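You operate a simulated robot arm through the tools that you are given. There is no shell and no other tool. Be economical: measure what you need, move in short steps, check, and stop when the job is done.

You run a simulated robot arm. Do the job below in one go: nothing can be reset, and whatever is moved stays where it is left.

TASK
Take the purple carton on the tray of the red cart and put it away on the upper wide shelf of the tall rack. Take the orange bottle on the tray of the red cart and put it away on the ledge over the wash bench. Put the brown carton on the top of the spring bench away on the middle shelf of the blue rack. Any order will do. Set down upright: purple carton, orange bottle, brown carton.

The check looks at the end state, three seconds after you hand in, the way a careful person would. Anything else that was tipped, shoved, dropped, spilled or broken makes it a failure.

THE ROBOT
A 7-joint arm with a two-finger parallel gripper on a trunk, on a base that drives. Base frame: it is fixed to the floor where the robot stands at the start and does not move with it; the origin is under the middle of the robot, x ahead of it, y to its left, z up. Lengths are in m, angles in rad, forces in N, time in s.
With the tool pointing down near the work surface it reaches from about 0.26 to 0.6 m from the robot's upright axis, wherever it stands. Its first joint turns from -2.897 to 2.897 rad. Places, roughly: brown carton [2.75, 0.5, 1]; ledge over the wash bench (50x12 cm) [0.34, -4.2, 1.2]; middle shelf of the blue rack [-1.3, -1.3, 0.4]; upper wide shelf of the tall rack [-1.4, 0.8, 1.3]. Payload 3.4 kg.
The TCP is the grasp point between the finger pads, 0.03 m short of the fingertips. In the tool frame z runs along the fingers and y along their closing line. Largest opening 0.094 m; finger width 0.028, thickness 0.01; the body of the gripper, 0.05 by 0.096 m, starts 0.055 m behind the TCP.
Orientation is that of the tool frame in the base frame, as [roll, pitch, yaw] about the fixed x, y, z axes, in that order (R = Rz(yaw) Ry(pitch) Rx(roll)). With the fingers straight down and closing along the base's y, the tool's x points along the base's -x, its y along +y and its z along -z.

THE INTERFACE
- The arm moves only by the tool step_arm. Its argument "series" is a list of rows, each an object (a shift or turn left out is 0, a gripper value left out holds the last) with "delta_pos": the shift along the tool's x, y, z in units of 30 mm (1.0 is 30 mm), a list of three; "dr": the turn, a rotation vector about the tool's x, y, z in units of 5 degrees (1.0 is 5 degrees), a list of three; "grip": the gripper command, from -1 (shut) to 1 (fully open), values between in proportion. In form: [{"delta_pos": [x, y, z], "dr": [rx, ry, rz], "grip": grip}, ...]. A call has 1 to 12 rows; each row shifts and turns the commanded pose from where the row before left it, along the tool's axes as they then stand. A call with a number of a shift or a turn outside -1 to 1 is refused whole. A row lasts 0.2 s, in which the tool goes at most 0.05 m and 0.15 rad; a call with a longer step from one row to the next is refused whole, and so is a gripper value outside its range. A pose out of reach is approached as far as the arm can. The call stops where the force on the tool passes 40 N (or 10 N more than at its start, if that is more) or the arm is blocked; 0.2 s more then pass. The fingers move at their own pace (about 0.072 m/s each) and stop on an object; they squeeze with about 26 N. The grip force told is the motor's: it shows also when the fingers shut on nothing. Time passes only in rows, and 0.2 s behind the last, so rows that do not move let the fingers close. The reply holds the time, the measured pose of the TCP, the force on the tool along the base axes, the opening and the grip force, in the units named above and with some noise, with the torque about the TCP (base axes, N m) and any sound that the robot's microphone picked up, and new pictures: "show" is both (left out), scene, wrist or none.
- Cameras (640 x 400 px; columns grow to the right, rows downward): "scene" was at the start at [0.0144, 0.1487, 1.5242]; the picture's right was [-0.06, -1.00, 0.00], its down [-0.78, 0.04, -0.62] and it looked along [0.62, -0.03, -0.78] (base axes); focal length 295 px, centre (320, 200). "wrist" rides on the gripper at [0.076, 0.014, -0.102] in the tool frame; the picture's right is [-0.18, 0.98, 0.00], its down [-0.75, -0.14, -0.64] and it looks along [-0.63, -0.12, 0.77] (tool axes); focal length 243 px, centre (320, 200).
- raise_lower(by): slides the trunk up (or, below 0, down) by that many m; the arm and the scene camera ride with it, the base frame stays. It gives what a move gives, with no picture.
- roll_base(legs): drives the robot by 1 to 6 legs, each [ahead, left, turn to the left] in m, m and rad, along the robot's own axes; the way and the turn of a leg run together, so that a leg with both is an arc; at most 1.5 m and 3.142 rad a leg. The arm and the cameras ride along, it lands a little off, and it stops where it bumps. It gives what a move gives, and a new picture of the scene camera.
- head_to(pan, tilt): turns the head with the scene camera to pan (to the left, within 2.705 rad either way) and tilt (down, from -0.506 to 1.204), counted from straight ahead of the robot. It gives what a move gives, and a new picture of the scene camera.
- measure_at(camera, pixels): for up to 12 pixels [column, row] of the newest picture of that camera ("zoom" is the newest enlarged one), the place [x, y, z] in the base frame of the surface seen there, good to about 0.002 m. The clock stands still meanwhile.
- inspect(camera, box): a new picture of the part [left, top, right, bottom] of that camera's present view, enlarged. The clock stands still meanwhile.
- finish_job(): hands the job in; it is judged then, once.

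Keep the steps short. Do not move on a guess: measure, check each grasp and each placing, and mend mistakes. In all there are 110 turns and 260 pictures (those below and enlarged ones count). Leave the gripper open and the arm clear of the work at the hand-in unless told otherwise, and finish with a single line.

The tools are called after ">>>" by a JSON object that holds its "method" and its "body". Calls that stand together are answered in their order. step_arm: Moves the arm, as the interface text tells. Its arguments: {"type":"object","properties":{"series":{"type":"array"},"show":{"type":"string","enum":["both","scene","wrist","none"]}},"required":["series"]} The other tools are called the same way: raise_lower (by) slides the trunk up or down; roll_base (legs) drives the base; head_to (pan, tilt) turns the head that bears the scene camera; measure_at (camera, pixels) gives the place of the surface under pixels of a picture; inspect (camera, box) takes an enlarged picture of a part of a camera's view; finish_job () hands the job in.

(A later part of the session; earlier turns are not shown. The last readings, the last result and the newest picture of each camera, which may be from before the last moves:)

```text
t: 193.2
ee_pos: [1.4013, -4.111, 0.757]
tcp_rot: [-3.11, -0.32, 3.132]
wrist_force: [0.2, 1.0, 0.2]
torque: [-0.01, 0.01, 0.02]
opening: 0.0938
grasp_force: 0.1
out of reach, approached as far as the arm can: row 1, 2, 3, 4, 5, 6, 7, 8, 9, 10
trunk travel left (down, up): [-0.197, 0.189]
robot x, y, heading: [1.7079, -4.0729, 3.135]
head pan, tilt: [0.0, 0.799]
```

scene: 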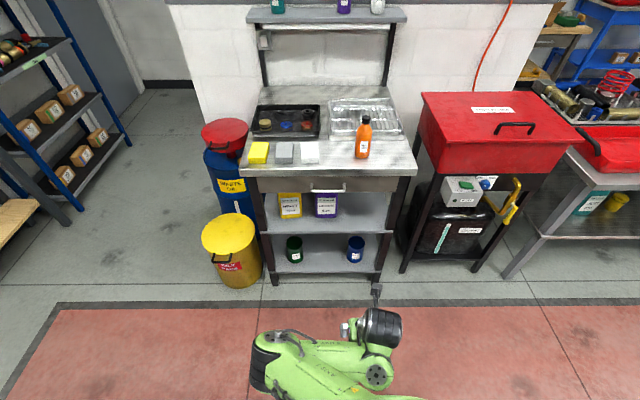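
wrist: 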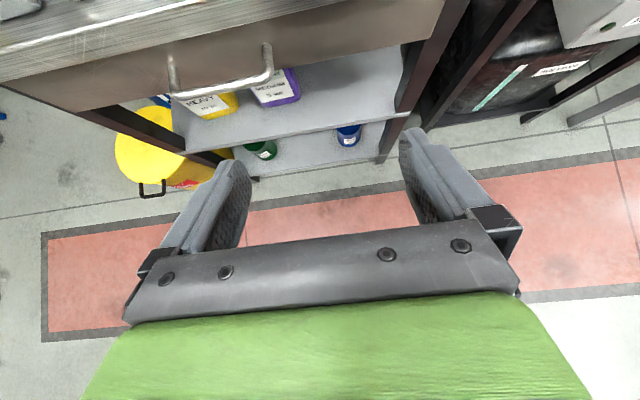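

No movement that way. I reverse the tilt, back toward the level pose where the arm moved freely.

>>> {"method": "step_arm", "body": {"series": [{"dr": [0, 1, 0]}, {"dr": [0, 1, 0]}, {"dr": [0, 1, 0]}, {"dr": [0, 1, 0]}, {"dr": [0, 1, 0]}, {"dr": [0, 1, 0]}, {"dr": [0, 1, 0]}, {"dr": [0, 1, 0]}, {"dr": [0, 1, 0]}, {"dr": [0, 1, 0]}, {"dr": [0, 1, 0]}, {"dr": [0, 1, 0]}], "show": "scene"}}

```text
t: 195.5
ee_pos: [1.322, -4.1229, 0.8048]
tcp_rot: [-3.046, -0.764, 3.0]
wrist_force: [0.7, -0.4, -0.5]
torque: [-0.02, -0.03, -0.01]
opening: 0.0938
grasp_force: 0.1
out of reach, approached as far as the arm can: row 1, 2, 3, 4, 5, 6, 7, 8, 9, 10, 11
trunk travel left (down, up): [-0.197, 0.189]
robot x, y, heading: [1.7072, -4.0702, 3.137]
head pan, tilt: [0.0, 0.799]
stopped in row 11: the arm was blocked; the commanded pose is now the measured one
```

scene: 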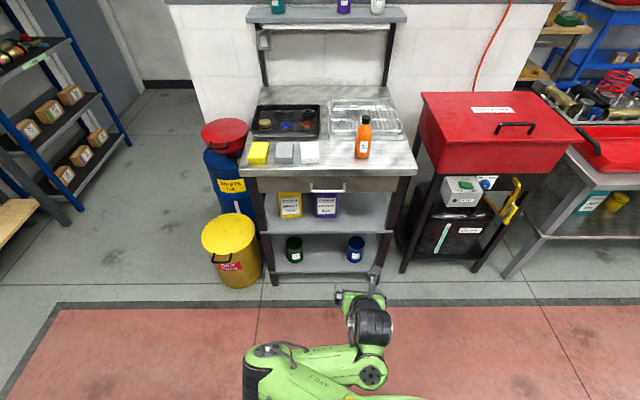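

It is freeing. I continue tilting up while raising.

>>> {"method": "step_arm", "body": {"series": [{"delta_pos": [0.3, 0, -0.3], "dr": [0, 1, 0]}, {"delta_pos": [0.3, 0, -0.3], "dr": [0, 1, 0]}, {"delta_pos": [0.4, 0, -0.3], "dr": [0, 1, 0]}, {"delta_pos": [0.4, 0, -0.3], "dr": [0, 1, 0]}, {"delta_pos": [0.5, 0, -0.2], "dr": [0, 1, 0]}, {"delta_pos": [0.5, 0, -0.2], "dr": [0, 1, 0]}, {"delta_pos": [0.7, 0, 0]}, {"delta_pos": [0.7, 0, 0]}, {"delta_pos": [0.7, 0, 0]}, {"delta_pos": [0.7, 0, 0]}], "show": "scene"}}

```text
t: 196.9
ee_pos: [1.2683, -4.1673, 0.9881]
tcp_rot: [-2.539, -1.439, 2.571]
wrist_force: [-0.8, -0.7, -0.1]
torque: [0.03, 0.0, -0.01]
opening: 0.0939
grasp_force: 0.0
out of reach, approached as far as the arm can: row 2, 3, 6
trunk travel left (down, up): [-0.197, 0.189]
robot x, y, heading: [1.708, -4.0728, 3.138]
head pan, tilt: [0.0, 0.799]
stopped in row 6: the arm was blocked; the commanded pose is now the measured one
```

scene: 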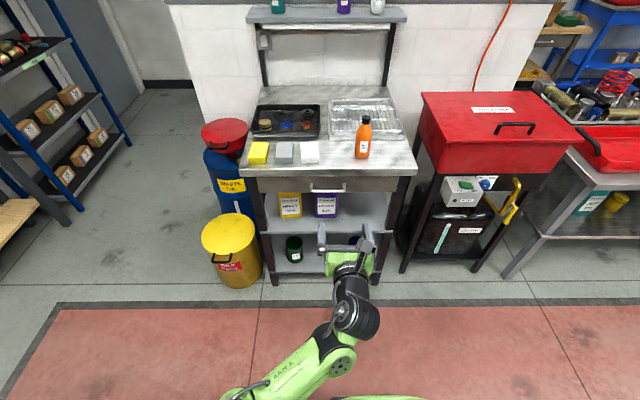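

Nearly level again. I keep raising it.

>>> {"method": "step_arm", "body": {"series": [{"delta_pos": [0.5, 0, 0]}, {"delta_pos": [0.7, 0, 0]}, {"delta_pos": [1, 0, 0]}, {"delta_pos": [1, 0, 0]}, {"delta_pos": [1, 0, 0]}, {"delta_pos": [1, 0, 0]}, {"delta_pos": [1, 0, 0]}, {"delta_pos": [1, 0, 0]}], "show": "scene"}}

```text
t: 198.7
ee_pos: [1.2399, -4.1558, 1.2016]
tcp_rot: [-2.561, -1.44, 2.597]
wrist_force: [0.6, 0.0, -0.2]
torque: [-0.01, 0.0, -0.05]
opening: 0.0941
grasp_force: 0.0
out of reach, approached as far as the arm can: row 3
trunk travel left (down, up): [-0.197, 0.189]
robot x, y, heading: [1.708, -4.0764, 3.134]
head pan, tilt: [0.0, 0.799]
```

scene: 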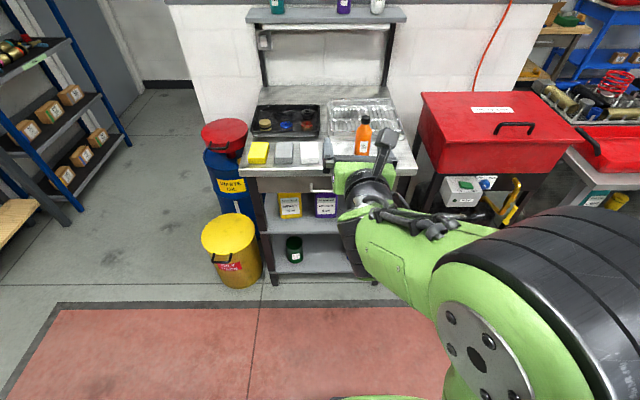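

The arm is now in the natural elbow-up posture with the tool nearly level. I square it up and tilt 40 degrees down here.

>>> {"method": "step_arm", "body": {"series": [{"dr": [-0.45, 0, -0.78]}, {"dr": [0, -1, 0]}, {"dr": [0, -1, 0]}, {"dr": [0, -1, 0]}, {"dr": [0, -1, 0]}, {"dr": [0, -1, 0]}, {"dr": [0, -1, 0]}, {"dr": [0, -1, 0]}, {"dr": [0, -1, 0]}]}}

```text
t: 200.7
ee_pos: [1.2409, -4.1568, 1.2013]
tcp_rot: [3.14, -0.76, 3.138]
wrist_force: [0.0, -1.5, 0.9]
torque: [-0.01, 0.01, 0.02]
opening: 0.0938
grasp_force: 0.1
trunk travel left (down, up): [-0.197, 0.189]
robot x, y, heading: [1.7063, -4.072, 3.136]
head pan, tilt: [0.0, 0.799]
```

scene: 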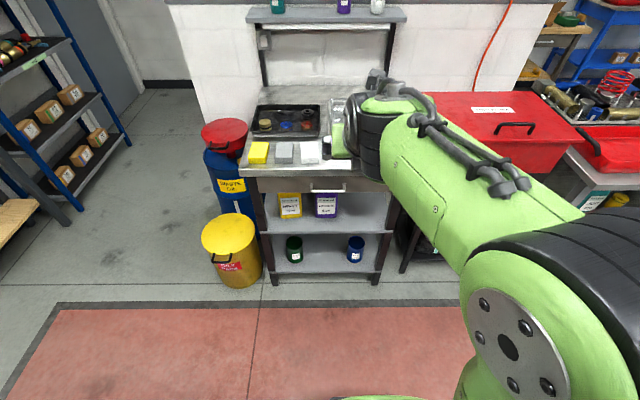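
wrist: 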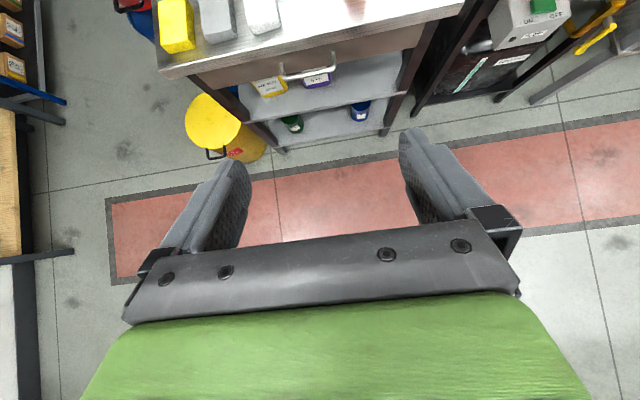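

Tilt is now 46 degrees with the posture natural. I lower to z≈0.943, shift 0.088 m right, and drive part of the way to the bottle.

>>> {"method": "raise_lower", "body": {"by": -0.19}}

>>> {"method": "step_arm", "body": {"series": [{"delta_pos": [-0.688, 0, 0.725]}, {"delta_pos": [-0.688, 0, 0.725]}, {"delta_pos": [-0.19, 0, 0.2]}], "show": "none"}}

>>> {"method": "roll_base", "body": {"legs": [[0, -0.088, 0], [0.2, 0, 0]]}}

>>> {"method": "inspect", "body": {"camera": "wrist", "box": [0, 0, 640, 400]}}

>>> {"method": "measure_at", "body": {"camera": "zoom", "pixels": [[325, 60], [325, 40], [325, 80], [325, 20]]}}

```text
t: 202.7
ee_pos: [1.2417, -4.1561, 1.0122]
tcp_rot: [-3.141, -0.762, 3.138]
wrist_force: [-0.2, 0.3, 0.5]
torque: [-0.01, 0.03, 0.0]
opening: 0.0942
grasp_force: 0.0
trunk travel left (down, up): [-0.007, 0.379]
robot x, y, heading: [1.7051, -4.0719, 3.134]
head pan, tilt: [0.0, 0.799]
```

```text
t: 203.5
ee_pos: [1.2423, -4.1554, 0.9438]
tcp_rot: [-3.14, -0.761, 3.138]
wrist_force: [-0.9, 0.3, -0.9]
torque: [0.0, -0.01, 0.01]
opening: 0.094
grasp_force: 0.1
trunk travel left (down, up): [-0.007, 0.379]
robot x, y, heading: [1.7077, -4.0736, 3.132]
head pan, tilt: [0.0, 0.799]
```

```text
t: 205.8
ee_pos: [1.0401, -4.0675, 0.9434]
tcp_rot: [3.141, -0.763, 3.137]
wrist_force: [0.4, 0.5, 0.1]
torque: [-0.01, -0.01, 0.02]
opening: 0.094
grasp_force: 0.0
trunk travel left (down, up): [-0.007, 0.379]
robot x, y, heading: [1.5062, -3.9835, 3.137]
head pan, tilt: [0.0, 0.799]
```

scene: 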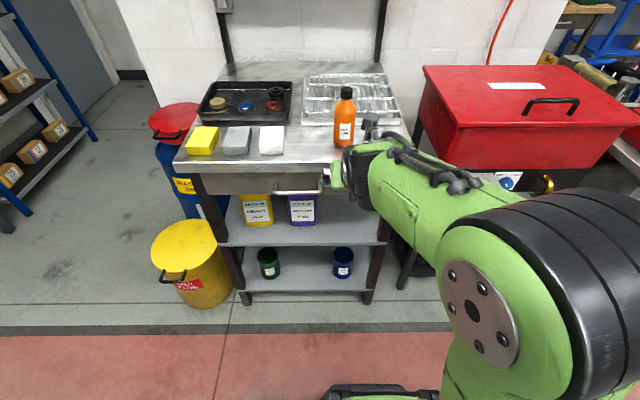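

```text
1.00 times, centred on (320, 200) of wrist (not enlarged: the box is as wide or as high as the picture)
```

zoom: 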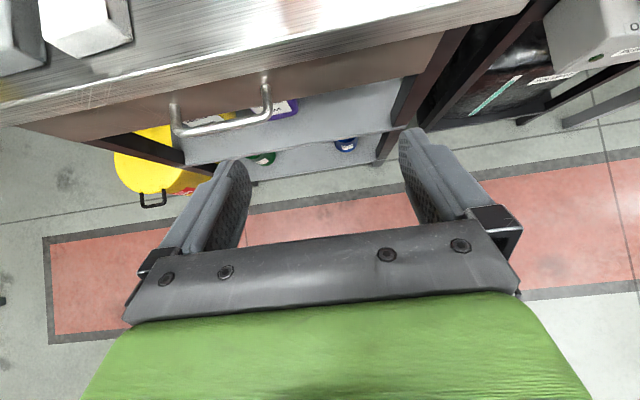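

```text
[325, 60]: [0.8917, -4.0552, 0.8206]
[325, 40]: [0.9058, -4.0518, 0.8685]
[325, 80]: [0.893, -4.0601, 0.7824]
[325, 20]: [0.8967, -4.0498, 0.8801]
```

I measure the bottle itself in the scene picture (344,120).

>>> {"method": "measure_at", "body": {"camera": "scene", "pixels": [[336, 120], [344, 120], [352, 120], [337, 140], [346, 90], [341, 145]]}}

>>> {"method": "roll_base", "body": {"legs": [[0.1, 0, 0]]}}

>>> {"method": "inspect", "body": {"camera": "wrist", "box": [160, 0, 480, 200]}}

```text
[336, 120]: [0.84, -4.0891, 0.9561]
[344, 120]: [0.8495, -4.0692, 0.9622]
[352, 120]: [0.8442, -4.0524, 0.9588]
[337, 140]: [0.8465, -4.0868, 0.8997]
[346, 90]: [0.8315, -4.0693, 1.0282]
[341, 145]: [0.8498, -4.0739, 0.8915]
```

```text
t: 207.0
ee_pos: [0.9385, -4.0654, 0.9432]
tcp_rot: [3.141, -0.758, 3.135]
wrist_force: [0.0, -0.4, 0.2]
torque: [-0.01, 0.02, 0.0]
opening: 0.0943
grasp_force: 0.1
trunk travel left (down, up): [-0.007, 0.379]
robot x, y, heading: [1.4066, -3.9847, 3.13]
head pan, tilt: [0.0, 0.799]
```

scene: 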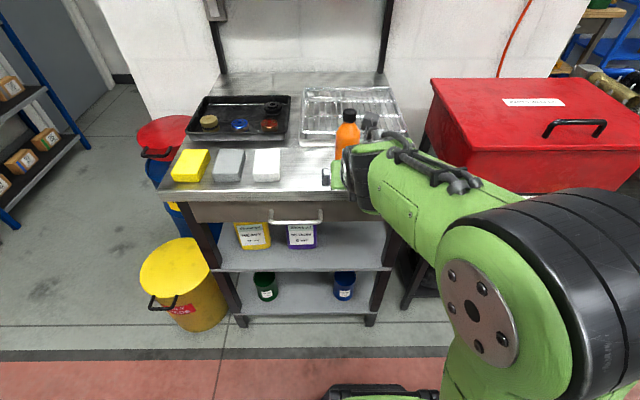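

```text
2.00 times, centred on (320, 100) of wrist
```

zoom: 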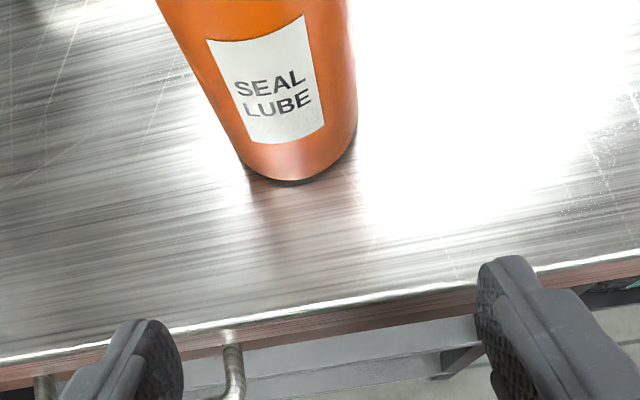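

Bottle axis ≈(0.824, -4.070), TCP nearly in line. I advance 0.112 m and grip at 0.065 m above its base.

>>> {"method": "roll_base", "body": {"legs": [[0.06, 0.004, 0]]}}

>>> {"method": "roll_base", "body": {"legs": [[0.052, 0, 0]]}}

>>> {"method": "inspect", "body": {"camera": "wrist", "box": [160, 0, 480, 200]}}

```text
t: 208.0
ee_pos: [0.8794, -4.0706, 0.9438]
tcp_rot: [3.141, -0.759, 3.139]
wrist_force: [-1.0, 0.7, -0.4]
torque: [-0.03, 0.0, 0.01]
opening: 0.0939
grasp_force: 0.1
trunk travel left (down, up): [-0.007, 0.379]
robot x, y, heading: [1.3423, -3.9885, 3.132]
head pan, tilt: [0.0, 0.799]
```

scene: 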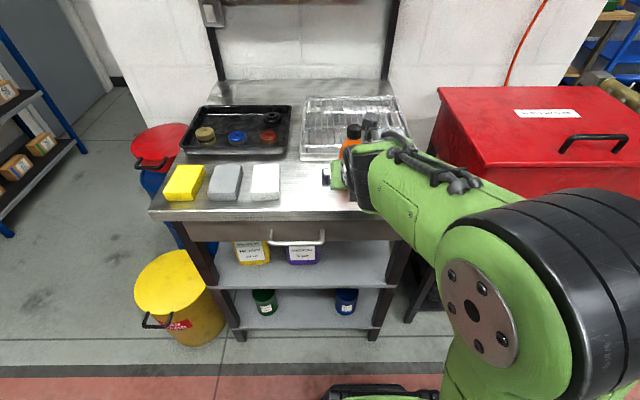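

```text
t: 208.9
ee_pos: [0.8256, -4.0693, 0.943]
tcp_rot: [-3.14, -0.758, 3.138]
wrist_force: [0.1, 0.3, -0.3]
torque: [-0.03, 0.01, -0.01]
opening: 0.094
grasp_force: 0.1
trunk travel left (down, up): [-0.007, 0.379]
robot x, y, heading: [1.2956, -3.9875, 3.133]
head pan, tilt: [0.0, 0.799]
```

scene: 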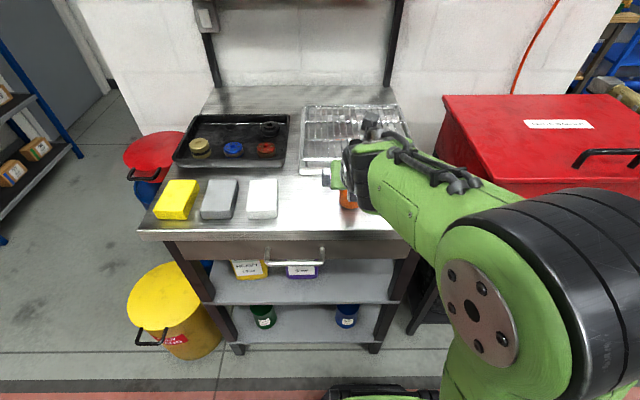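

```text
2.00 times, centred on (320, 100) of wrist
```

zoom: 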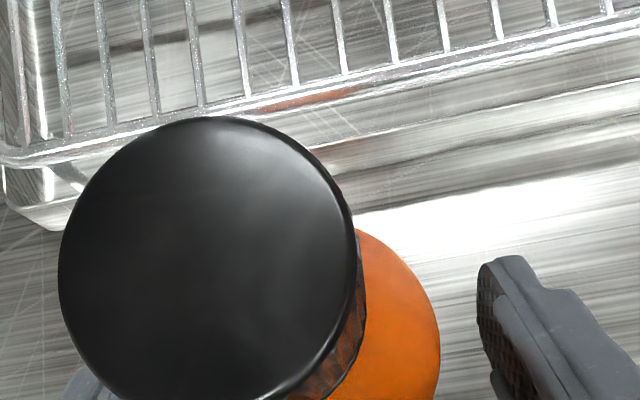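

The bottle is between the fingers. I shut the gripper and lift by the trunk.

>>> {"method": "step_arm", "body": {"series": [{"grip": -0.3}, {"grip": -1}, {"grip": -1}, {"grip": -1}, {"grip": -1}], "show": "wrist"}}

>>> {"method": "raise_lower", "body": {"by": 0.12}}

>>> {"method": "head_to", "body": {"pan": 0.25, "tilt": 0.7}}

```text
t: 210.1
ee_pos: [0.826, -4.0683, 0.9432]
tcp_rot: [-3.14, -0.762, 3.137]
wrist_force: [-0.3, -0.5, 0.6]
torque: [0.0, 0.0, 0.0]
opening: 0.0568
grasp_force: 25.6
trunk travel left (down, up): [-0.007, 0.379]
robot x, y, heading: [1.2911, -3.9872, 3.134]
head pan, tilt: [0.0, 0.799]
```

wrist: 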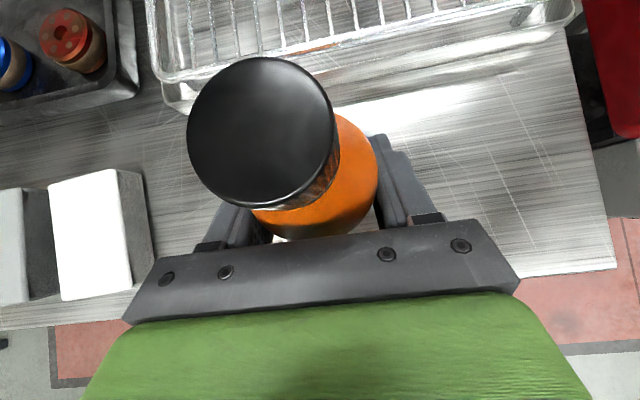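

```text
t: 211.6
ee_pos: [0.8258, -4.0693, 1.0642]
tcp_rot: [-3.142, -0.759, 3.137]
wrist_force: [0.7, 0.2, -2.1]
torque: [0.01, 0.04, -0.01]
opening: 0.0565
grasp_force: 26.7
trunk travel left (down, up): [-0.127, 0.259]
robot x, y, heading: [1.295, -3.9874, 3.133]
head pan, tilt: [0.0, 0.799]
```

```text
t: 212.4
ee_pos: [0.8269, -4.0697, 1.0638]
tcp_rot: [3.141, -0.76, 3.139]
wrist_force: [-0.3, 0.0, -1.9]
torque: [0.0, 0.01, 0.01]
opening: 0.057
grasp_force: 26.3
trunk travel left (down, up): [-0.127, 0.259]
robot x, y, heading: [1.2925, -3.9869, 3.136]
head pan, tilt: [0.25, 0.7]
```

scene: 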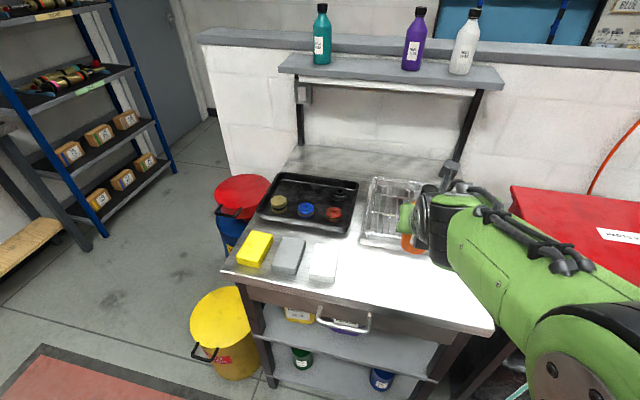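

Firm grip on the full body (0.057 m), bottle upright. I check whether the short way round the wall's end is wide enough.

>>> {"method": "measure_at", "body": {"camera": "scene", "pixels": [[106, 236], [173, 172], [62, 235], [10, 275], [192, 330], [216, 200], [225, 190], [210, 100], [255, 365], [30, 240], [199, 40], [240, 300]]}}

```text
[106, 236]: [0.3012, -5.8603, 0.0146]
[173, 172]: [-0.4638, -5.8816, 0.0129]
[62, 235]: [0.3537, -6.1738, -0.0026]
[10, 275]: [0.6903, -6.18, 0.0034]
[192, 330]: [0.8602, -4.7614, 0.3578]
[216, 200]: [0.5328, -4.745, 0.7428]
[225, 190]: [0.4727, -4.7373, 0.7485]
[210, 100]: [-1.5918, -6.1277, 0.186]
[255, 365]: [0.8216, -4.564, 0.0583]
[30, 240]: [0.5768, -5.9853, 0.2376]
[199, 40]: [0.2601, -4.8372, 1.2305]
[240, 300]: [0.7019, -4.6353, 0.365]
```

The passage at y≈-5.33 has about 0.5 m each side. I drive back, sideways to it, through it, then pause to look before turning.

>>> {"method": "roll_base", "body": {"legs": [[-0.25, 0, 0.006], [0, 1.345, 0], [1.0, 0, 0], [1.04, 0, 0]]}}

>>> {"method": "head_to", "body": {"pan": -1.2, "tilt": 0.6}}

```text
t: 230.4
ee_pos: [-0.9671, -5.5178, 1.0624]
tcp_rot: [-3.141, -0.757, -3.106]
wrist_force: [0.1, -0.4, -1.9]
torque: [0.05, -0.01, 0.03]
opening: 0.0568
grasp_force: 26.3
trunk travel left (down, up): [-0.127, 0.259]
robot x, y, heading: [-0.5045, -5.4177, -3.109]
head pan, tilt: [0.25, 0.7]
```

scene: 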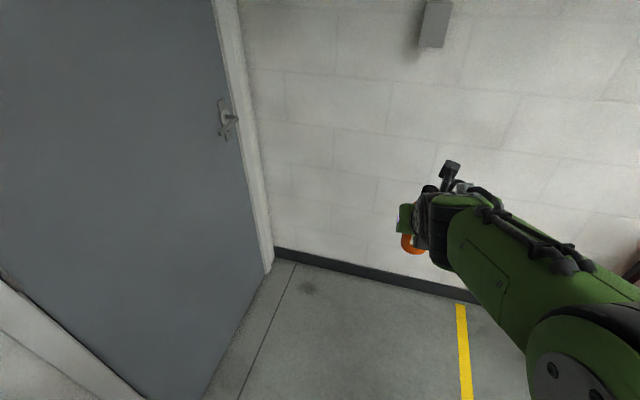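

```text
t: 232.0
ee_pos: [-0.9678, -5.517, 1.0633]
tcp_rot: [-3.141, -0.761, -3.104]
wrist_force: [0.5, 0.3, -1.3]
torque: [0.01, 0.0, 0.03]
opening: 0.057
grasp_force: 25.8
trunk travel left (down, up): [-0.127, 0.259]
robot x, y, heading: [-0.5042, -5.4171, -3.105]
head pan, tilt: [-1.201, 0.6]
```

scene: 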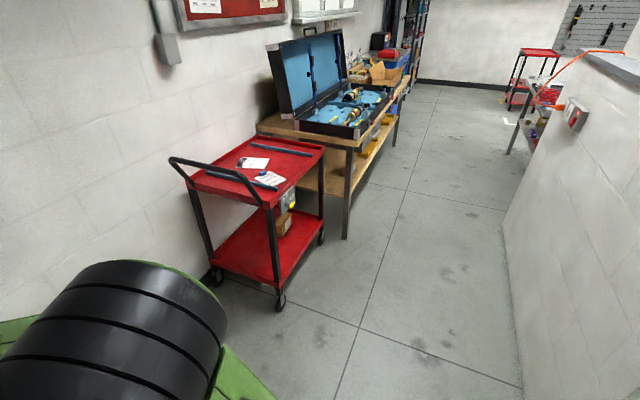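

I measure the red trolley and the wall end before turning.

>>> {"method": "measure_at", "body": {"camera": "scene", "pixels": [[280, 305], [265, 205], [325, 150], [170, 160], [345, 235], [520, 390], [505, 235], [430, 250]]}}

```text
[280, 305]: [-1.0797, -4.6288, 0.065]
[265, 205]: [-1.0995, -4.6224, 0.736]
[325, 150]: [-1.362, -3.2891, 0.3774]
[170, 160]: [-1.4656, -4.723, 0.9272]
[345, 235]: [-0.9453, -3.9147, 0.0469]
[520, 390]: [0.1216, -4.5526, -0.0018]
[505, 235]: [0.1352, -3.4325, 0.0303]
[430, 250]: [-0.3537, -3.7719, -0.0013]
```

All clear. I turn to face the wall and sidestep until the bottle is in line with the gap at y≈-4.24.

>>> {"method": "roll_base", "body": {"legs": [[0, 0, -3.1], [0, 0, -0.078], [0, 1.08, 0]]}}

>>> {"method": "raise_lower", "body": {"by": 0.25}}

>>> {"method": "head_to", "body": {"pan": 0.2, "tilt": 0.5}}

```text
t: 245.2
ee_pos: [-0.0709, -4.2316, 1.0626]
tcp_rot: [-3.141, -0.76, 0.031]
wrist_force: [-0.3, 0.0, -1.9]
torque: [-0.02, 0.04, 0.0]
opening: 0.0572
grasp_force: 26.2
trunk travel left (down, up): [-0.127, 0.259]
robot x, y, heading: [-0.536, -4.3309, 0.028]
head pan, tilt: [-1.201, 0.6]
```

scene: 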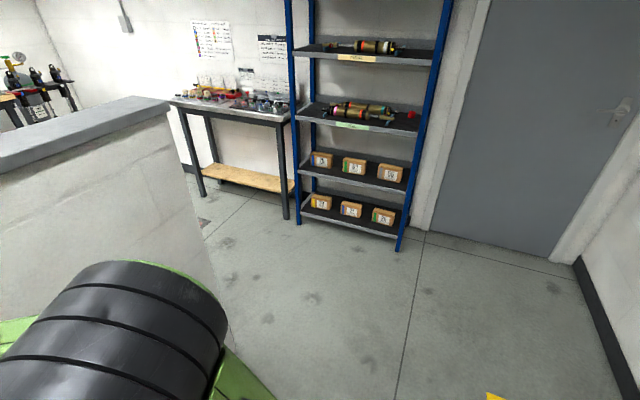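

```text
t: 247.8
ee_pos: [-0.0715, -4.2321, 1.3132]
tcp_rot: [3.141, -0.759, 0.029]
wrist_force: [0.0, -0.3, -2.3]
torque: [0.03, 0.01, 0.02]
opening: 0.057
grasp_force: 26.3
trunk travel left (down, up): [-0.377, 0.009]
robot x, y, heading: [-0.5352, -4.3327, 0.032]
head pan, tilt: [-1.201, 0.6]
```

```text
t: 249.3
ee_pos: [-0.0721, -4.2329, 1.3129]
tcp_rot: [3.141, -0.759, 0.031]
wrist_force: [-0.2, 0.7, -1.7]
torque: [-0.01, -0.01, -0.04]
opening: 0.0573
grasp_force: 25.7
trunk travel left (down, up): [-0.377, 0.009]
robot x, y, heading: [-0.5336, -4.332, 0.026]
head pan, tilt: [0.201, 0.499]
```

scene: 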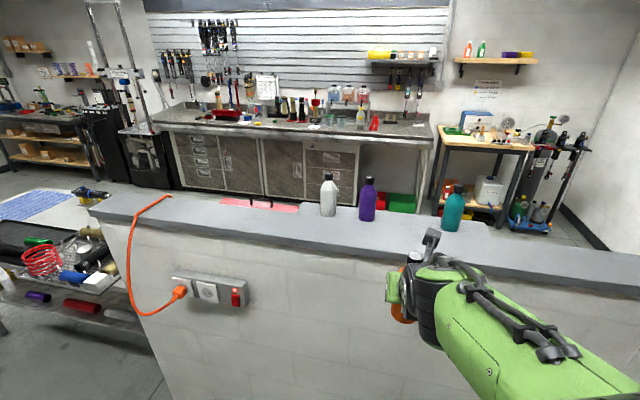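

I raise the tool 0.06 m for clearance over the wall and measure the bottles, wall top and ledge from this side.

>>> {"method": "step_arm", "body": {"series": [{"delta_pos": [0.688, 0, -0.725]}, {"delta_pos": [0.688, 0, -0.725]}], "show": "none"}}

>>> {"method": "measure_at", "body": {"camera": "scene", "pixels": [[375, 205], [360, 205], [446, 215], [462, 215], [367, 205], [453, 215], [410, 225], [400, 245], [410, 218], [480, 225], [300, 205], [410, 213]]}}

>>> {"method": "inspect", "body": {"camera": "scene", "box": [290, 150, 530, 300]}}

```text
t: 249.9
ee_pos: [-0.0738, -4.2351, 1.3727]
tcp_rot: [-3.141, -0.76, 0.031]
wrist_force: [0.0, -0.4, -2.3]
torque: [0.01, 0.01, 0.0]
opening: 0.0573
grasp_force: 25.8
trunk travel left (down, up): [-0.377, 0.009]
robot x, y, heading: [-0.5351, -4.3343, 0.031]
head pan, tilt: [0.201, 0.499]
```

```text
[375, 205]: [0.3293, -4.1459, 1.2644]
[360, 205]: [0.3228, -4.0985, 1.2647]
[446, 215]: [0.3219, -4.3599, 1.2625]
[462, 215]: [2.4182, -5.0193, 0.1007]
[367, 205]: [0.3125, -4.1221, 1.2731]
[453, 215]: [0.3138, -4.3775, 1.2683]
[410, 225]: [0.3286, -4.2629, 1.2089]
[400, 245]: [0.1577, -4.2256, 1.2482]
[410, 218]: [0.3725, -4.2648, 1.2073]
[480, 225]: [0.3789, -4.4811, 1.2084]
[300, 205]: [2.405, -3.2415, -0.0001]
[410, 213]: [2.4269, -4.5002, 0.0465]
```

```text
2.67 times, centred on (410, 225) of scene
```

zoom: 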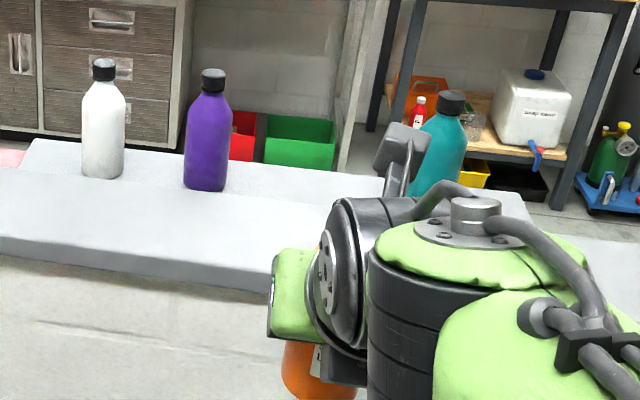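

Wall top 1.248, ledge 1.208; gap centre y≈-4.252, target x 0.343. I extend the arm 0.15 m, square the heading, then drive in to keep the base 0.37 m off the wall.

>>> {"method": "step_arm", "body": {"series": [{"delta_pos": [0.725, 0, 0.688]}, {"delta_pos": [0.725, 0, 0.688]}, {"delta_pos": [0.725, 0, 0.688]}, {"delta_pos": [0.725, 0, 0.688]}, {"delta_pos": [0.725, 0, 0.688]}], "show": "none"}}

>>> {"method": "roll_base", "body": {"legs": [[0, 0, -0.03], [0.15, 0, 0]]}}

```text
t: 251.2
ee_pos: [0.0796, -4.2294, 1.3737]
tcp_rot: [3.141, -0.757, 0.031]
wrist_force: [0.2, 0.5, -2.3]
torque: [0.0, 0.03, 0.01]
opening: 0.0572
grasp_force: 26.3
trunk travel left (down, up): [-0.377, 0.009]
robot x, y, heading: [-0.5379, -4.3309, 0.032]
head pan, tilt: [0.201, 0.499]
```

```text
t: 252.9
ee_pos: [0.2312, -4.2456, 1.3747]
tcp_rot: [3.14, -0.761, 0.004]
wrist_force: [0.8, 0.0, -2.3]
torque: [0.02, 0.02, -0.01]
opening: 0.0569
grasp_force: 26.0
trunk travel left (down, up): [-0.377, 0.009]
robot x, y, heading: [-0.3847, -4.3289, 0.002]
head pan, tilt: [0.201, 0.499]
```

scene: 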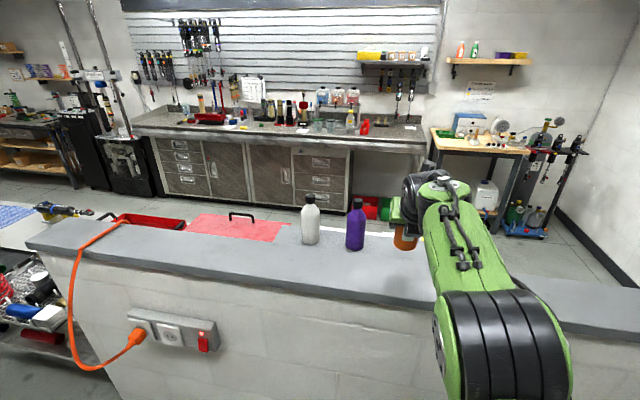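

Bottle well above the wall. I go the last 0.112 m and look with the wrist camera.

>>> {"method": "roll_base", "body": {"legs": [[0.111, -0.006, 0]]}}

>>> {"method": "inspect", "body": {"camera": "wrist", "box": [0, 0, 640, 400]}}

>>> {"method": "inspect", "body": {"camera": "scene", "box": [240, 150, 480, 300]}}

```text
t: 254.1
ee_pos: [0.3424, -4.2511, 1.3745]
tcp_rot: [3.14, -0.759, 0.005]
wrist_force: [0.3, -0.2, -2.6]
torque: [-0.01, 0.0, -0.03]
opening: 0.0569
grasp_force: 25.9
trunk travel left (down, up): [-0.377, 0.009]
robot x, y, heading: [-0.2761, -4.3388, 0.004]
head pan, tilt: [0.201, 0.499]
```

scene: 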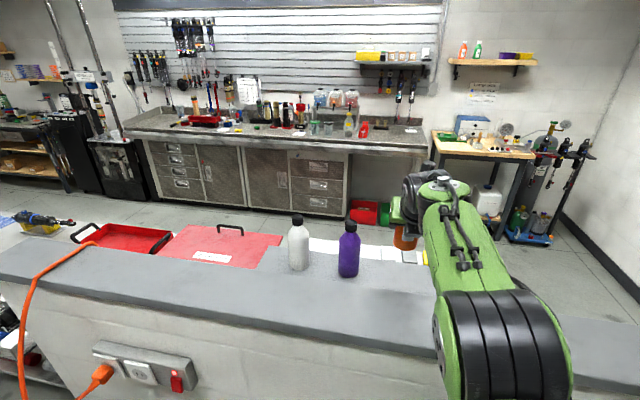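

```text
1.00 times, centred on (320, 200) of wrist (not enlarged: the box is as wide or as high as the picture)
```

zoom: 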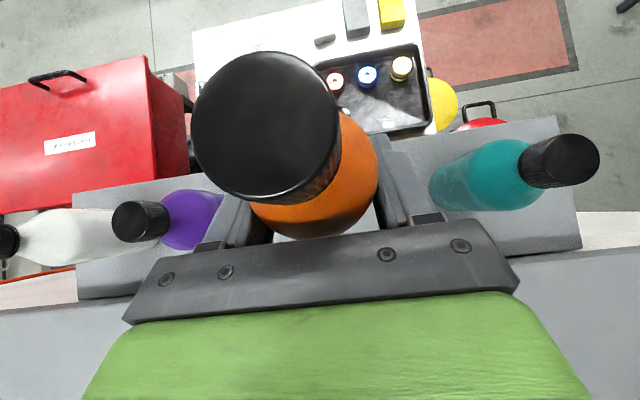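

```text
2.67 times, centred on (360, 225) of scene
```

zoom: 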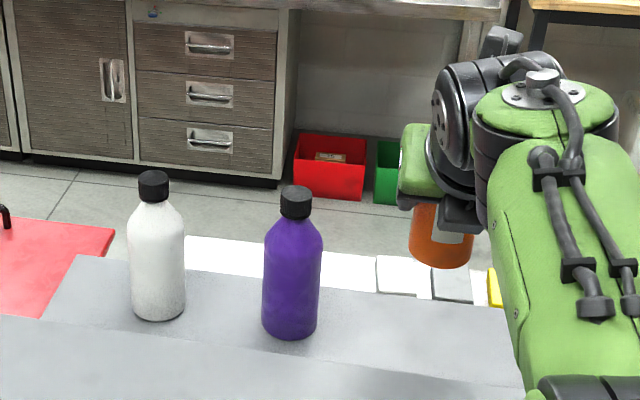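

Centred between purple and teal. I lower by the trunk toward TCP z≈1.28.

>>> {"method": "raise_lower", "body": {"by": -0.07}}

>>> {"method": "raise_lower", "body": {"by": -0.022}}

>>> {"method": "inspect", "body": {"camera": "scene", "box": [240, 150, 480, 300]}}

```text
t: 255.2
ee_pos: [0.3424, -4.2508, 1.3051]
tcp_rot: [3.142, -0.76, 0.005]
wrist_force: [-1.0, 0.3, -1.8]
torque: [-0.06, -0.03, -0.01]
opening: 0.0569
grasp_force: 26.8
trunk travel left (down, up): [-0.307, 0.079]
robot x, y, heading: [-0.2723, -4.3402, -0.001]
head pan, tilt: [0.201, 0.499]
```

```text
t: 255.8
ee_pos: [0.3419, -4.2506, 1.2816]
tcp_rot: [3.139, -0.761, 0.006]
wrist_force: [0.8, 0.0, -1.8]
torque: [0.0, 0.0, -0.03]
opening: 0.0569
grasp_force: 26.1
trunk travel left (down, up): [-0.285, 0.101]
robot x, y, heading: [-0.2728, -4.3371, 0.003]
head pan, tilt: [0.201, 0.499]
```

```text
2.67 times, centred on (360, 225) of scene
```

zoom: 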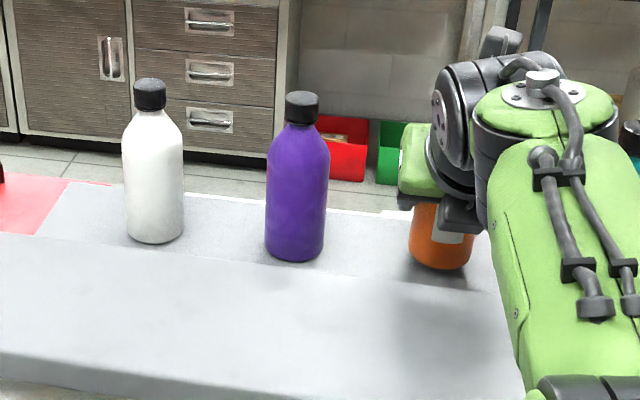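

Almost down; I lower in small steps until the ledge bears it.

>>> {"method": "raise_lower", "body": {"by": -0.005}}

>>> {"method": "raise_lower", "body": {"by": -0.004}}

```text
t: 256.4
ee_pos: [0.3422, -4.2502, 1.2766]
tcp_rot: [-3.141, -0.758, 0.005]
wrist_force: [0.6, 0.6, -0.7]
torque: [0.0, 0.01, 0.01]
opening: 0.0571
grasp_force: 25.6
trunk travel left (down, up): [-0.28, 0.106]
robot x, y, heading: [-0.2738, -4.3394, 0.006]
head pan, tilt: [0.201, 0.499]
```

```text
t: 256.9
ee_pos: [0.3425, -4.2498, 1.2735]
tcp_rot: [-3.141, -0.761, 0.005]
wrist_force: [-0.4, -0.2, 1.3]
torque: [-0.1, -0.03, -0.02]
opening: 0.057
grasp_force: 25.6
trunk travel left (down, up): [-0.276, 0.11]
robot x, y, heading: [-0.274, -4.3397, -0.006]
head pan, tilt: [0.201, 0.499]
```

The ledge bears it. I open and withdraw along the tool axis, up and back.

>>> {"method": "step_arm", "body": {"series": [{"grip": 0.2}, {"grip": 0.8}, {"grip": 1}, {"grip": 1}, {"delta_pos": [0, 0, -0.5]}, {"delta_pos": [0, 0, -1]}, {"delta_pos": [0, 0, -1]}, {"delta_pos": [0, 0, -1]}, {"delta_pos": [0, 0, -1]}, {"delta_pos": [0, 0, -1]}]}}

>>> {"method": "roll_base", "body": {"legs": [[-0.25, 0, 0]]}}

>>> {"method": "inspect", "body": {"camera": "scene", "box": [290, 150, 530, 300]}}

```text
t: 259.1
ee_pos: [0.226, -4.2511, 1.3936]
tcp_rot: [-3.141, -0.76, 0.007]
wrist_force: [-0.7, -0.3, -0.5]
torque: [-0.03, 0.02, 0.0]
opening: 0.0941
grasp_force: 0.0
trunk travel left (down, up): [-0.276, 0.11]
robot x, y, heading: [-0.2733, -4.3354, 0.002]
head pan, tilt: [0.201, 0.499]
```

scene: 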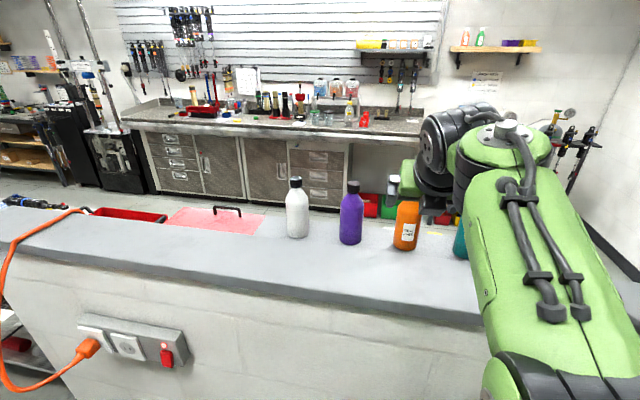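
wrist: 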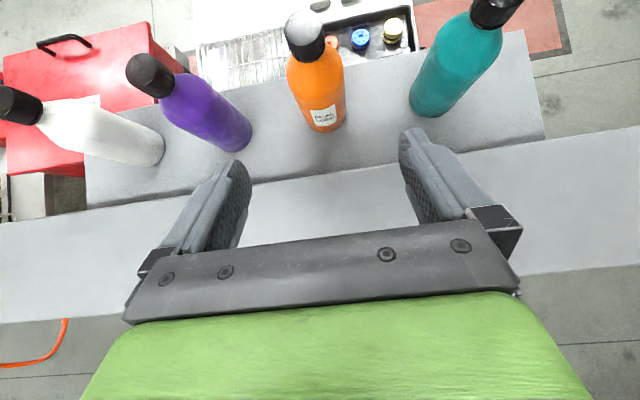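

```text
t: 260.9
ee_pos: [-0.0216, -4.2503, 1.3932]
tcp_rot: [-3.141, -0.762, 0.007]
wrist_force: [-0.5, 0.0, -0.3]
torque: [0.02, 0.01, -0.07]
opening: 0.0941
grasp_force: 0.0
trunk travel left (down, up): [-0.276, 0.11]
robot x, y, heading: [-0.5239, -4.3364, 0.005]
head pan, tilt: [0.201, 0.499]
```

scene: 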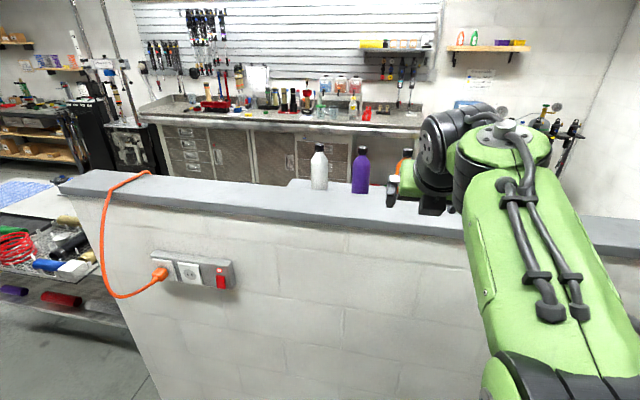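

```text
2.67 times, centred on (410, 225) of scene
```

zoom: 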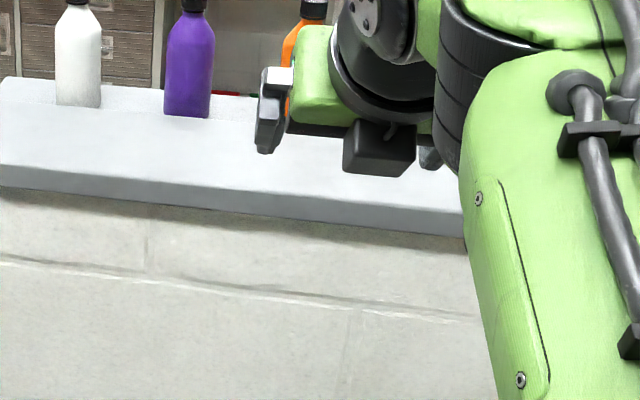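

The orange bottle stands upright on the ledge between the purple and teal bottles. Next is the brown carton: I go back up the corridor and round to the spring bench.

>>> {"method": "roll_base", "body": {"legs": [[0.1, 0, -0.004], [0, 1.5, 0], [0, 1.5, 0], [0, 0.44, 0], [1.5, 0, 0], [0.4, 0, 0]]}}

>>> {"method": "head_to", "body": {"pan": 0.5, "tilt": 0.4}}

```text
t: 287.4
ee_pos: [1.9941, -0.8226, 1.3919]
tcp_rot: [-3.14, -0.76, 0.014]
wrist_force: [0.1, -1.0, -0.1]
torque: [0.0, 0.0, -0.02]
opening: 0.0941
grasp_force: 0.1
trunk travel left (down, up): [-0.276, 0.11]
robot x, y, heading: [1.4915, -0.9169, 0.01]
head pan, tilt: [0.201, 0.499]
```

scene: 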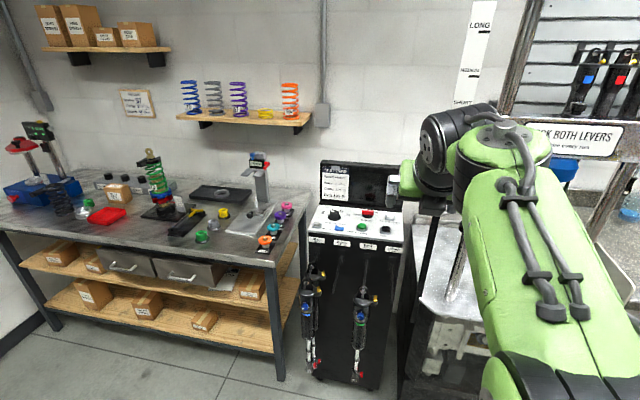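

```text
t: 288.2
ee_pos: [1.993, -0.8245, 1.3941]
tcp_rot: [3.14, -0.759, 0.013]
wrist_force: [0.3, -0.3, 0.4]
torque: [0.01, 0.02, 0.01]
opening: 0.0941
grasp_force: 0.1
trunk travel left (down, up): [-0.276, 0.11]
robot x, y, heading: [1.4936, -0.9135, 0.011]
head pan, tilt: [0.499, 0.4]
```

scene: 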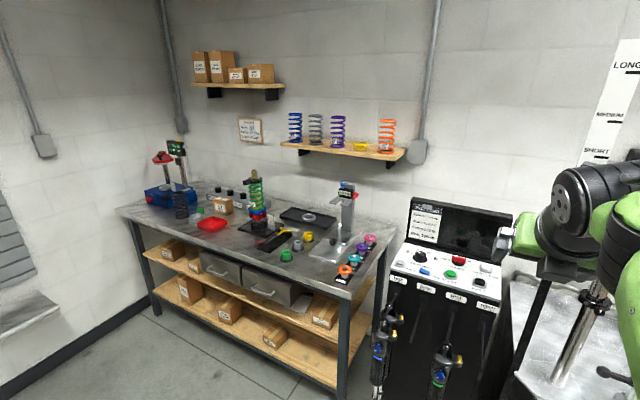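

I back slightly, sidestep to the bench middle, and look at the brown carton.

>>> {"method": "roll_base", "body": {"legs": [[-0.1, 0, -0.01], [0, 1.31, 0]]}}

>>> {"method": "head_to", "body": {"pan": 0.2, "tilt": 0.4}}

>>> {"method": "inspect", "body": {"camera": "scene", "box": [160, 120, 480, 320]}}

```text
t: 295.5
ee_pos: [1.909, 0.4748, 1.3925]
tcp_rot: [-3.141, -0.762, -0.017]
wrist_force: [0.0, -0.1, -0.1]
torque: [0.03, 0.02, 0.04]
opening: 0.0941
grasp_force: 0.0
trunk travel left (down, up): [-0.276, 0.11]
robot x, y, heading: [1.4045, 0.3965, -0.018]
head pan, tilt: [0.499, 0.4]
```

scene: 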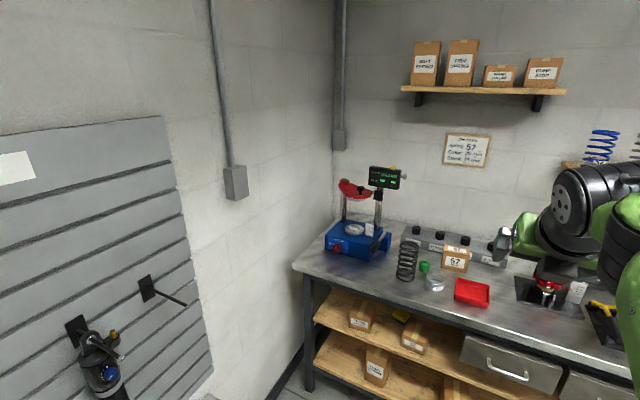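

```text
t: 296.3
ee_pos: [1.9088, 0.4727, 1.3927]
tcp_rot: [3.141, -0.761, -0.02]
wrist_force: [0.1, -0.2, 0.4]
torque: [-0.03, 0.04, 0.03]
opening: 0.0939
grasp_force: 0.0
trunk travel left (down, up): [-0.276, 0.11]
robot x, y, heading: [1.4053, 0.3986, -0.021]
head pan, tilt: [0.201, 0.4]
```

scene: 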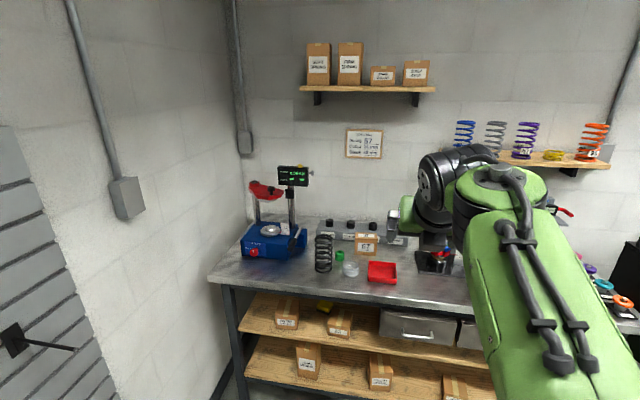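

```text
2.00 times, centred on (320, 220) of scene
```

zoom: 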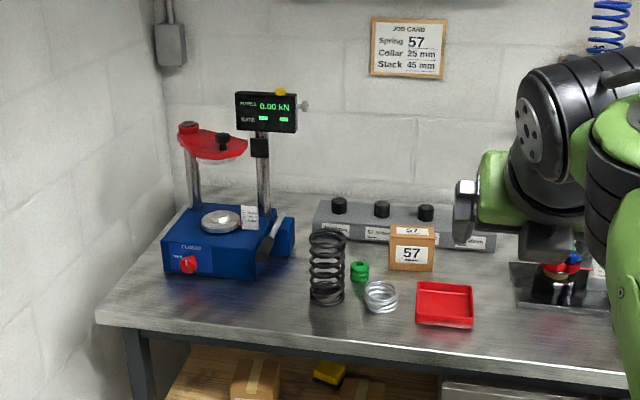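

The brown carton with label 57 stands in front of a grey block, with a red tray and a clear ring nearby. I measure them all.

>>> {"method": "measure_at", "body": {"camera": "zoom", "pixels": [[391, 240], [433, 244], [391, 266], [432, 271], [394, 229], [434, 230], [412, 255], [380, 232], [382, 295], [445, 290], [440, 318], [450, 240]]}}

>>> {"method": "inspect", "body": {"camera": "scene", "box": [310, 210, 430, 290]}}

```text
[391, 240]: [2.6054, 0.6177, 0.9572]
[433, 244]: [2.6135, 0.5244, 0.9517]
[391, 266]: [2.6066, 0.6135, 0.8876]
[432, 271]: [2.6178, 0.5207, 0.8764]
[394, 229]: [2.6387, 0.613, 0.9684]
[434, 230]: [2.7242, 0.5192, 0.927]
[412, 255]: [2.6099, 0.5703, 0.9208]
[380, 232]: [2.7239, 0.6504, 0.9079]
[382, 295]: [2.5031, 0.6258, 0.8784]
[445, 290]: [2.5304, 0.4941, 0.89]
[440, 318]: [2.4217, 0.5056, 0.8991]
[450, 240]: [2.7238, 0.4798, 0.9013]
```

```text
5.00 times, centred on (370, 250) of scene
```

zoom: 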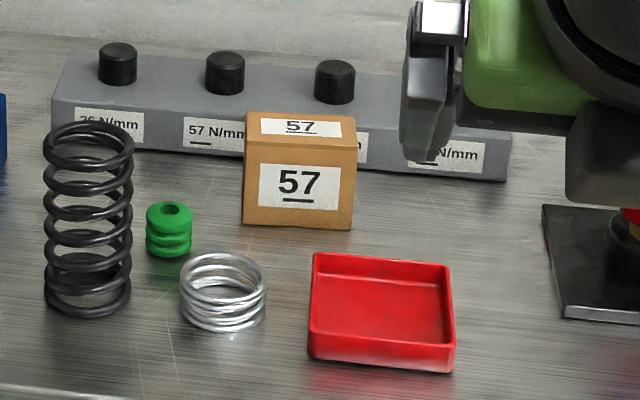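

I measure the carton's top corners for its depth and turn.

>>> {"method": "measure_at", "body": {"camera": "zoom", "pixels": [[250, 116], [351, 120], [246, 141], [355, 148], [300, 128], [300, 118], [248, 218], [349, 225], [240, 190], [362, 190], [300, 140], [300, 150]]}}

```text
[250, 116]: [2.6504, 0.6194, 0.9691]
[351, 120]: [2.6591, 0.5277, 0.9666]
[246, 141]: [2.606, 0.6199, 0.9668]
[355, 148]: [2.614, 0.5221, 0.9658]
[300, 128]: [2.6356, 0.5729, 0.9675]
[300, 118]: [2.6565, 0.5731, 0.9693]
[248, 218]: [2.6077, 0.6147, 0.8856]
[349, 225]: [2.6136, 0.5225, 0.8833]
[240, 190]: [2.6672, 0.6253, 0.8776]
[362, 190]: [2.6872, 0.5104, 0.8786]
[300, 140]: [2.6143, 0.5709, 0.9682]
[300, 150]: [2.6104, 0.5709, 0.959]
```

The carton is ≈0.098 x 0.053 x 0.09 m, centre (2.632, 0.572), too wide for a grip along y. I will pick it from above across its short side, set it turned on the empty cart tray, and regrip it tilted for the low shelf. First the tool goes straight down, then turns by 84 degrees.

>>> {"method": "step_arm", "body": {"series": [{"dr": [0, -1, 0]}, {"dr": [0, -1, 0]}, {"dr": [0, -1, 0]}, {"dr": [0, -1, 0]}, {"dr": [0, -1, 0]}, {"dr": [0, -1, 0]}, {"dr": [0, -1, 0]}, {"dr": [0, -1, 0]}, {"dr": [0, -0.72, 0]}], "show": "none"}}

>>> {"method": "step_arm", "body": {"series": [{"dr": [0, 0, 1]}, {"dr": [0, 0, 1]}, {"dr": [0, 0, 1]}, {"dr": [0, 0, 1]}, {"dr": [0, 0, 1]}, {"dr": [0, 0, 1]}, {"dr": [0, 0, 1]}, {"dr": [0, 0, 1]}, {"dr": [0, 0, 1]}], "show": "none"}}

>>> {"method": "step_arm", "body": {"series": [{"dr": [0, 0, 1]}, {"dr": [0, 0, 1]}, {"dr": [0, 0, 1]}, {"dr": [0, 0, 1]}, {"dr": [0, 0, 1]}, {"dr": [0, 0, 1]}, {"dr": [0, 0, 1]}, {"dr": [0, 0, 0.85]}], "show": "both"}}

```text
t: 298.3
ee_pos: [1.8319, 0.4407, 1.3538]
tcp_rot: [3.141, 0.0, -0.019]
wrist_force: [0.8, 0.0, 0.4]
torque: [-0.01, -0.01, 0.01]
opening: 0.094
grasp_force: 0.0
out of reach, approached as far as the arm can: row 4, 5, 6, 7, 8, 9
trunk travel left (down, up): [-0.276, 0.11]
robot x, y, heading: [1.407, 0.3988, -0.019]
head pan, tilt: [0.201, 0.4]
```

```text
t: 300.3
ee_pos: [1.8321, 0.4384, 1.3537]
tcp_rot: [-3.138, -0.001, -0.805]
wrist_force: [0.9, 0.0, 0.4]
torque: [-0.03, -0.01, 0.03]
opening: 0.094
grasp_force: 0.1
trunk travel left (down, up): [-0.276, 0.11]
robot x, y, heading: [1.4067, 0.3991, -0.021]
head pan, tilt: [0.201, 0.4]
```

```text
t: 302.1
ee_pos: [1.8314, 0.4385, 1.3542]
tcp_rot: [-3.14, -0.001, -1.488]
wrist_force: [-0.4, -0.3, 0.5]
torque: [0.02, 0.0, 0.0]
opening: 0.0941
grasp_force: 0.1
trunk travel left (down, up): [-0.276, 0.11]
robot x, y, heading: [1.4049, 0.3962, -0.021]
head pan, tilt: [0.201, 0.4]
```

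scene: 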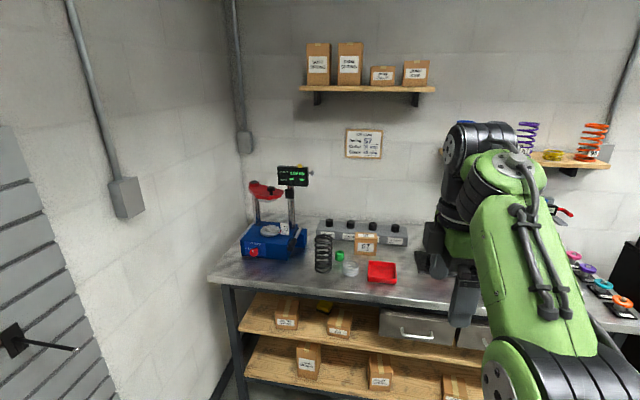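
wrist: 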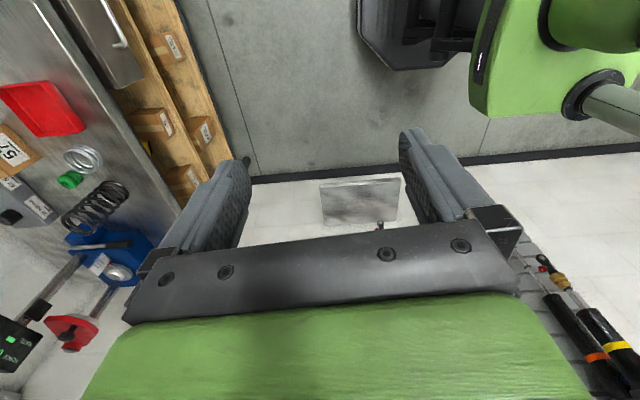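

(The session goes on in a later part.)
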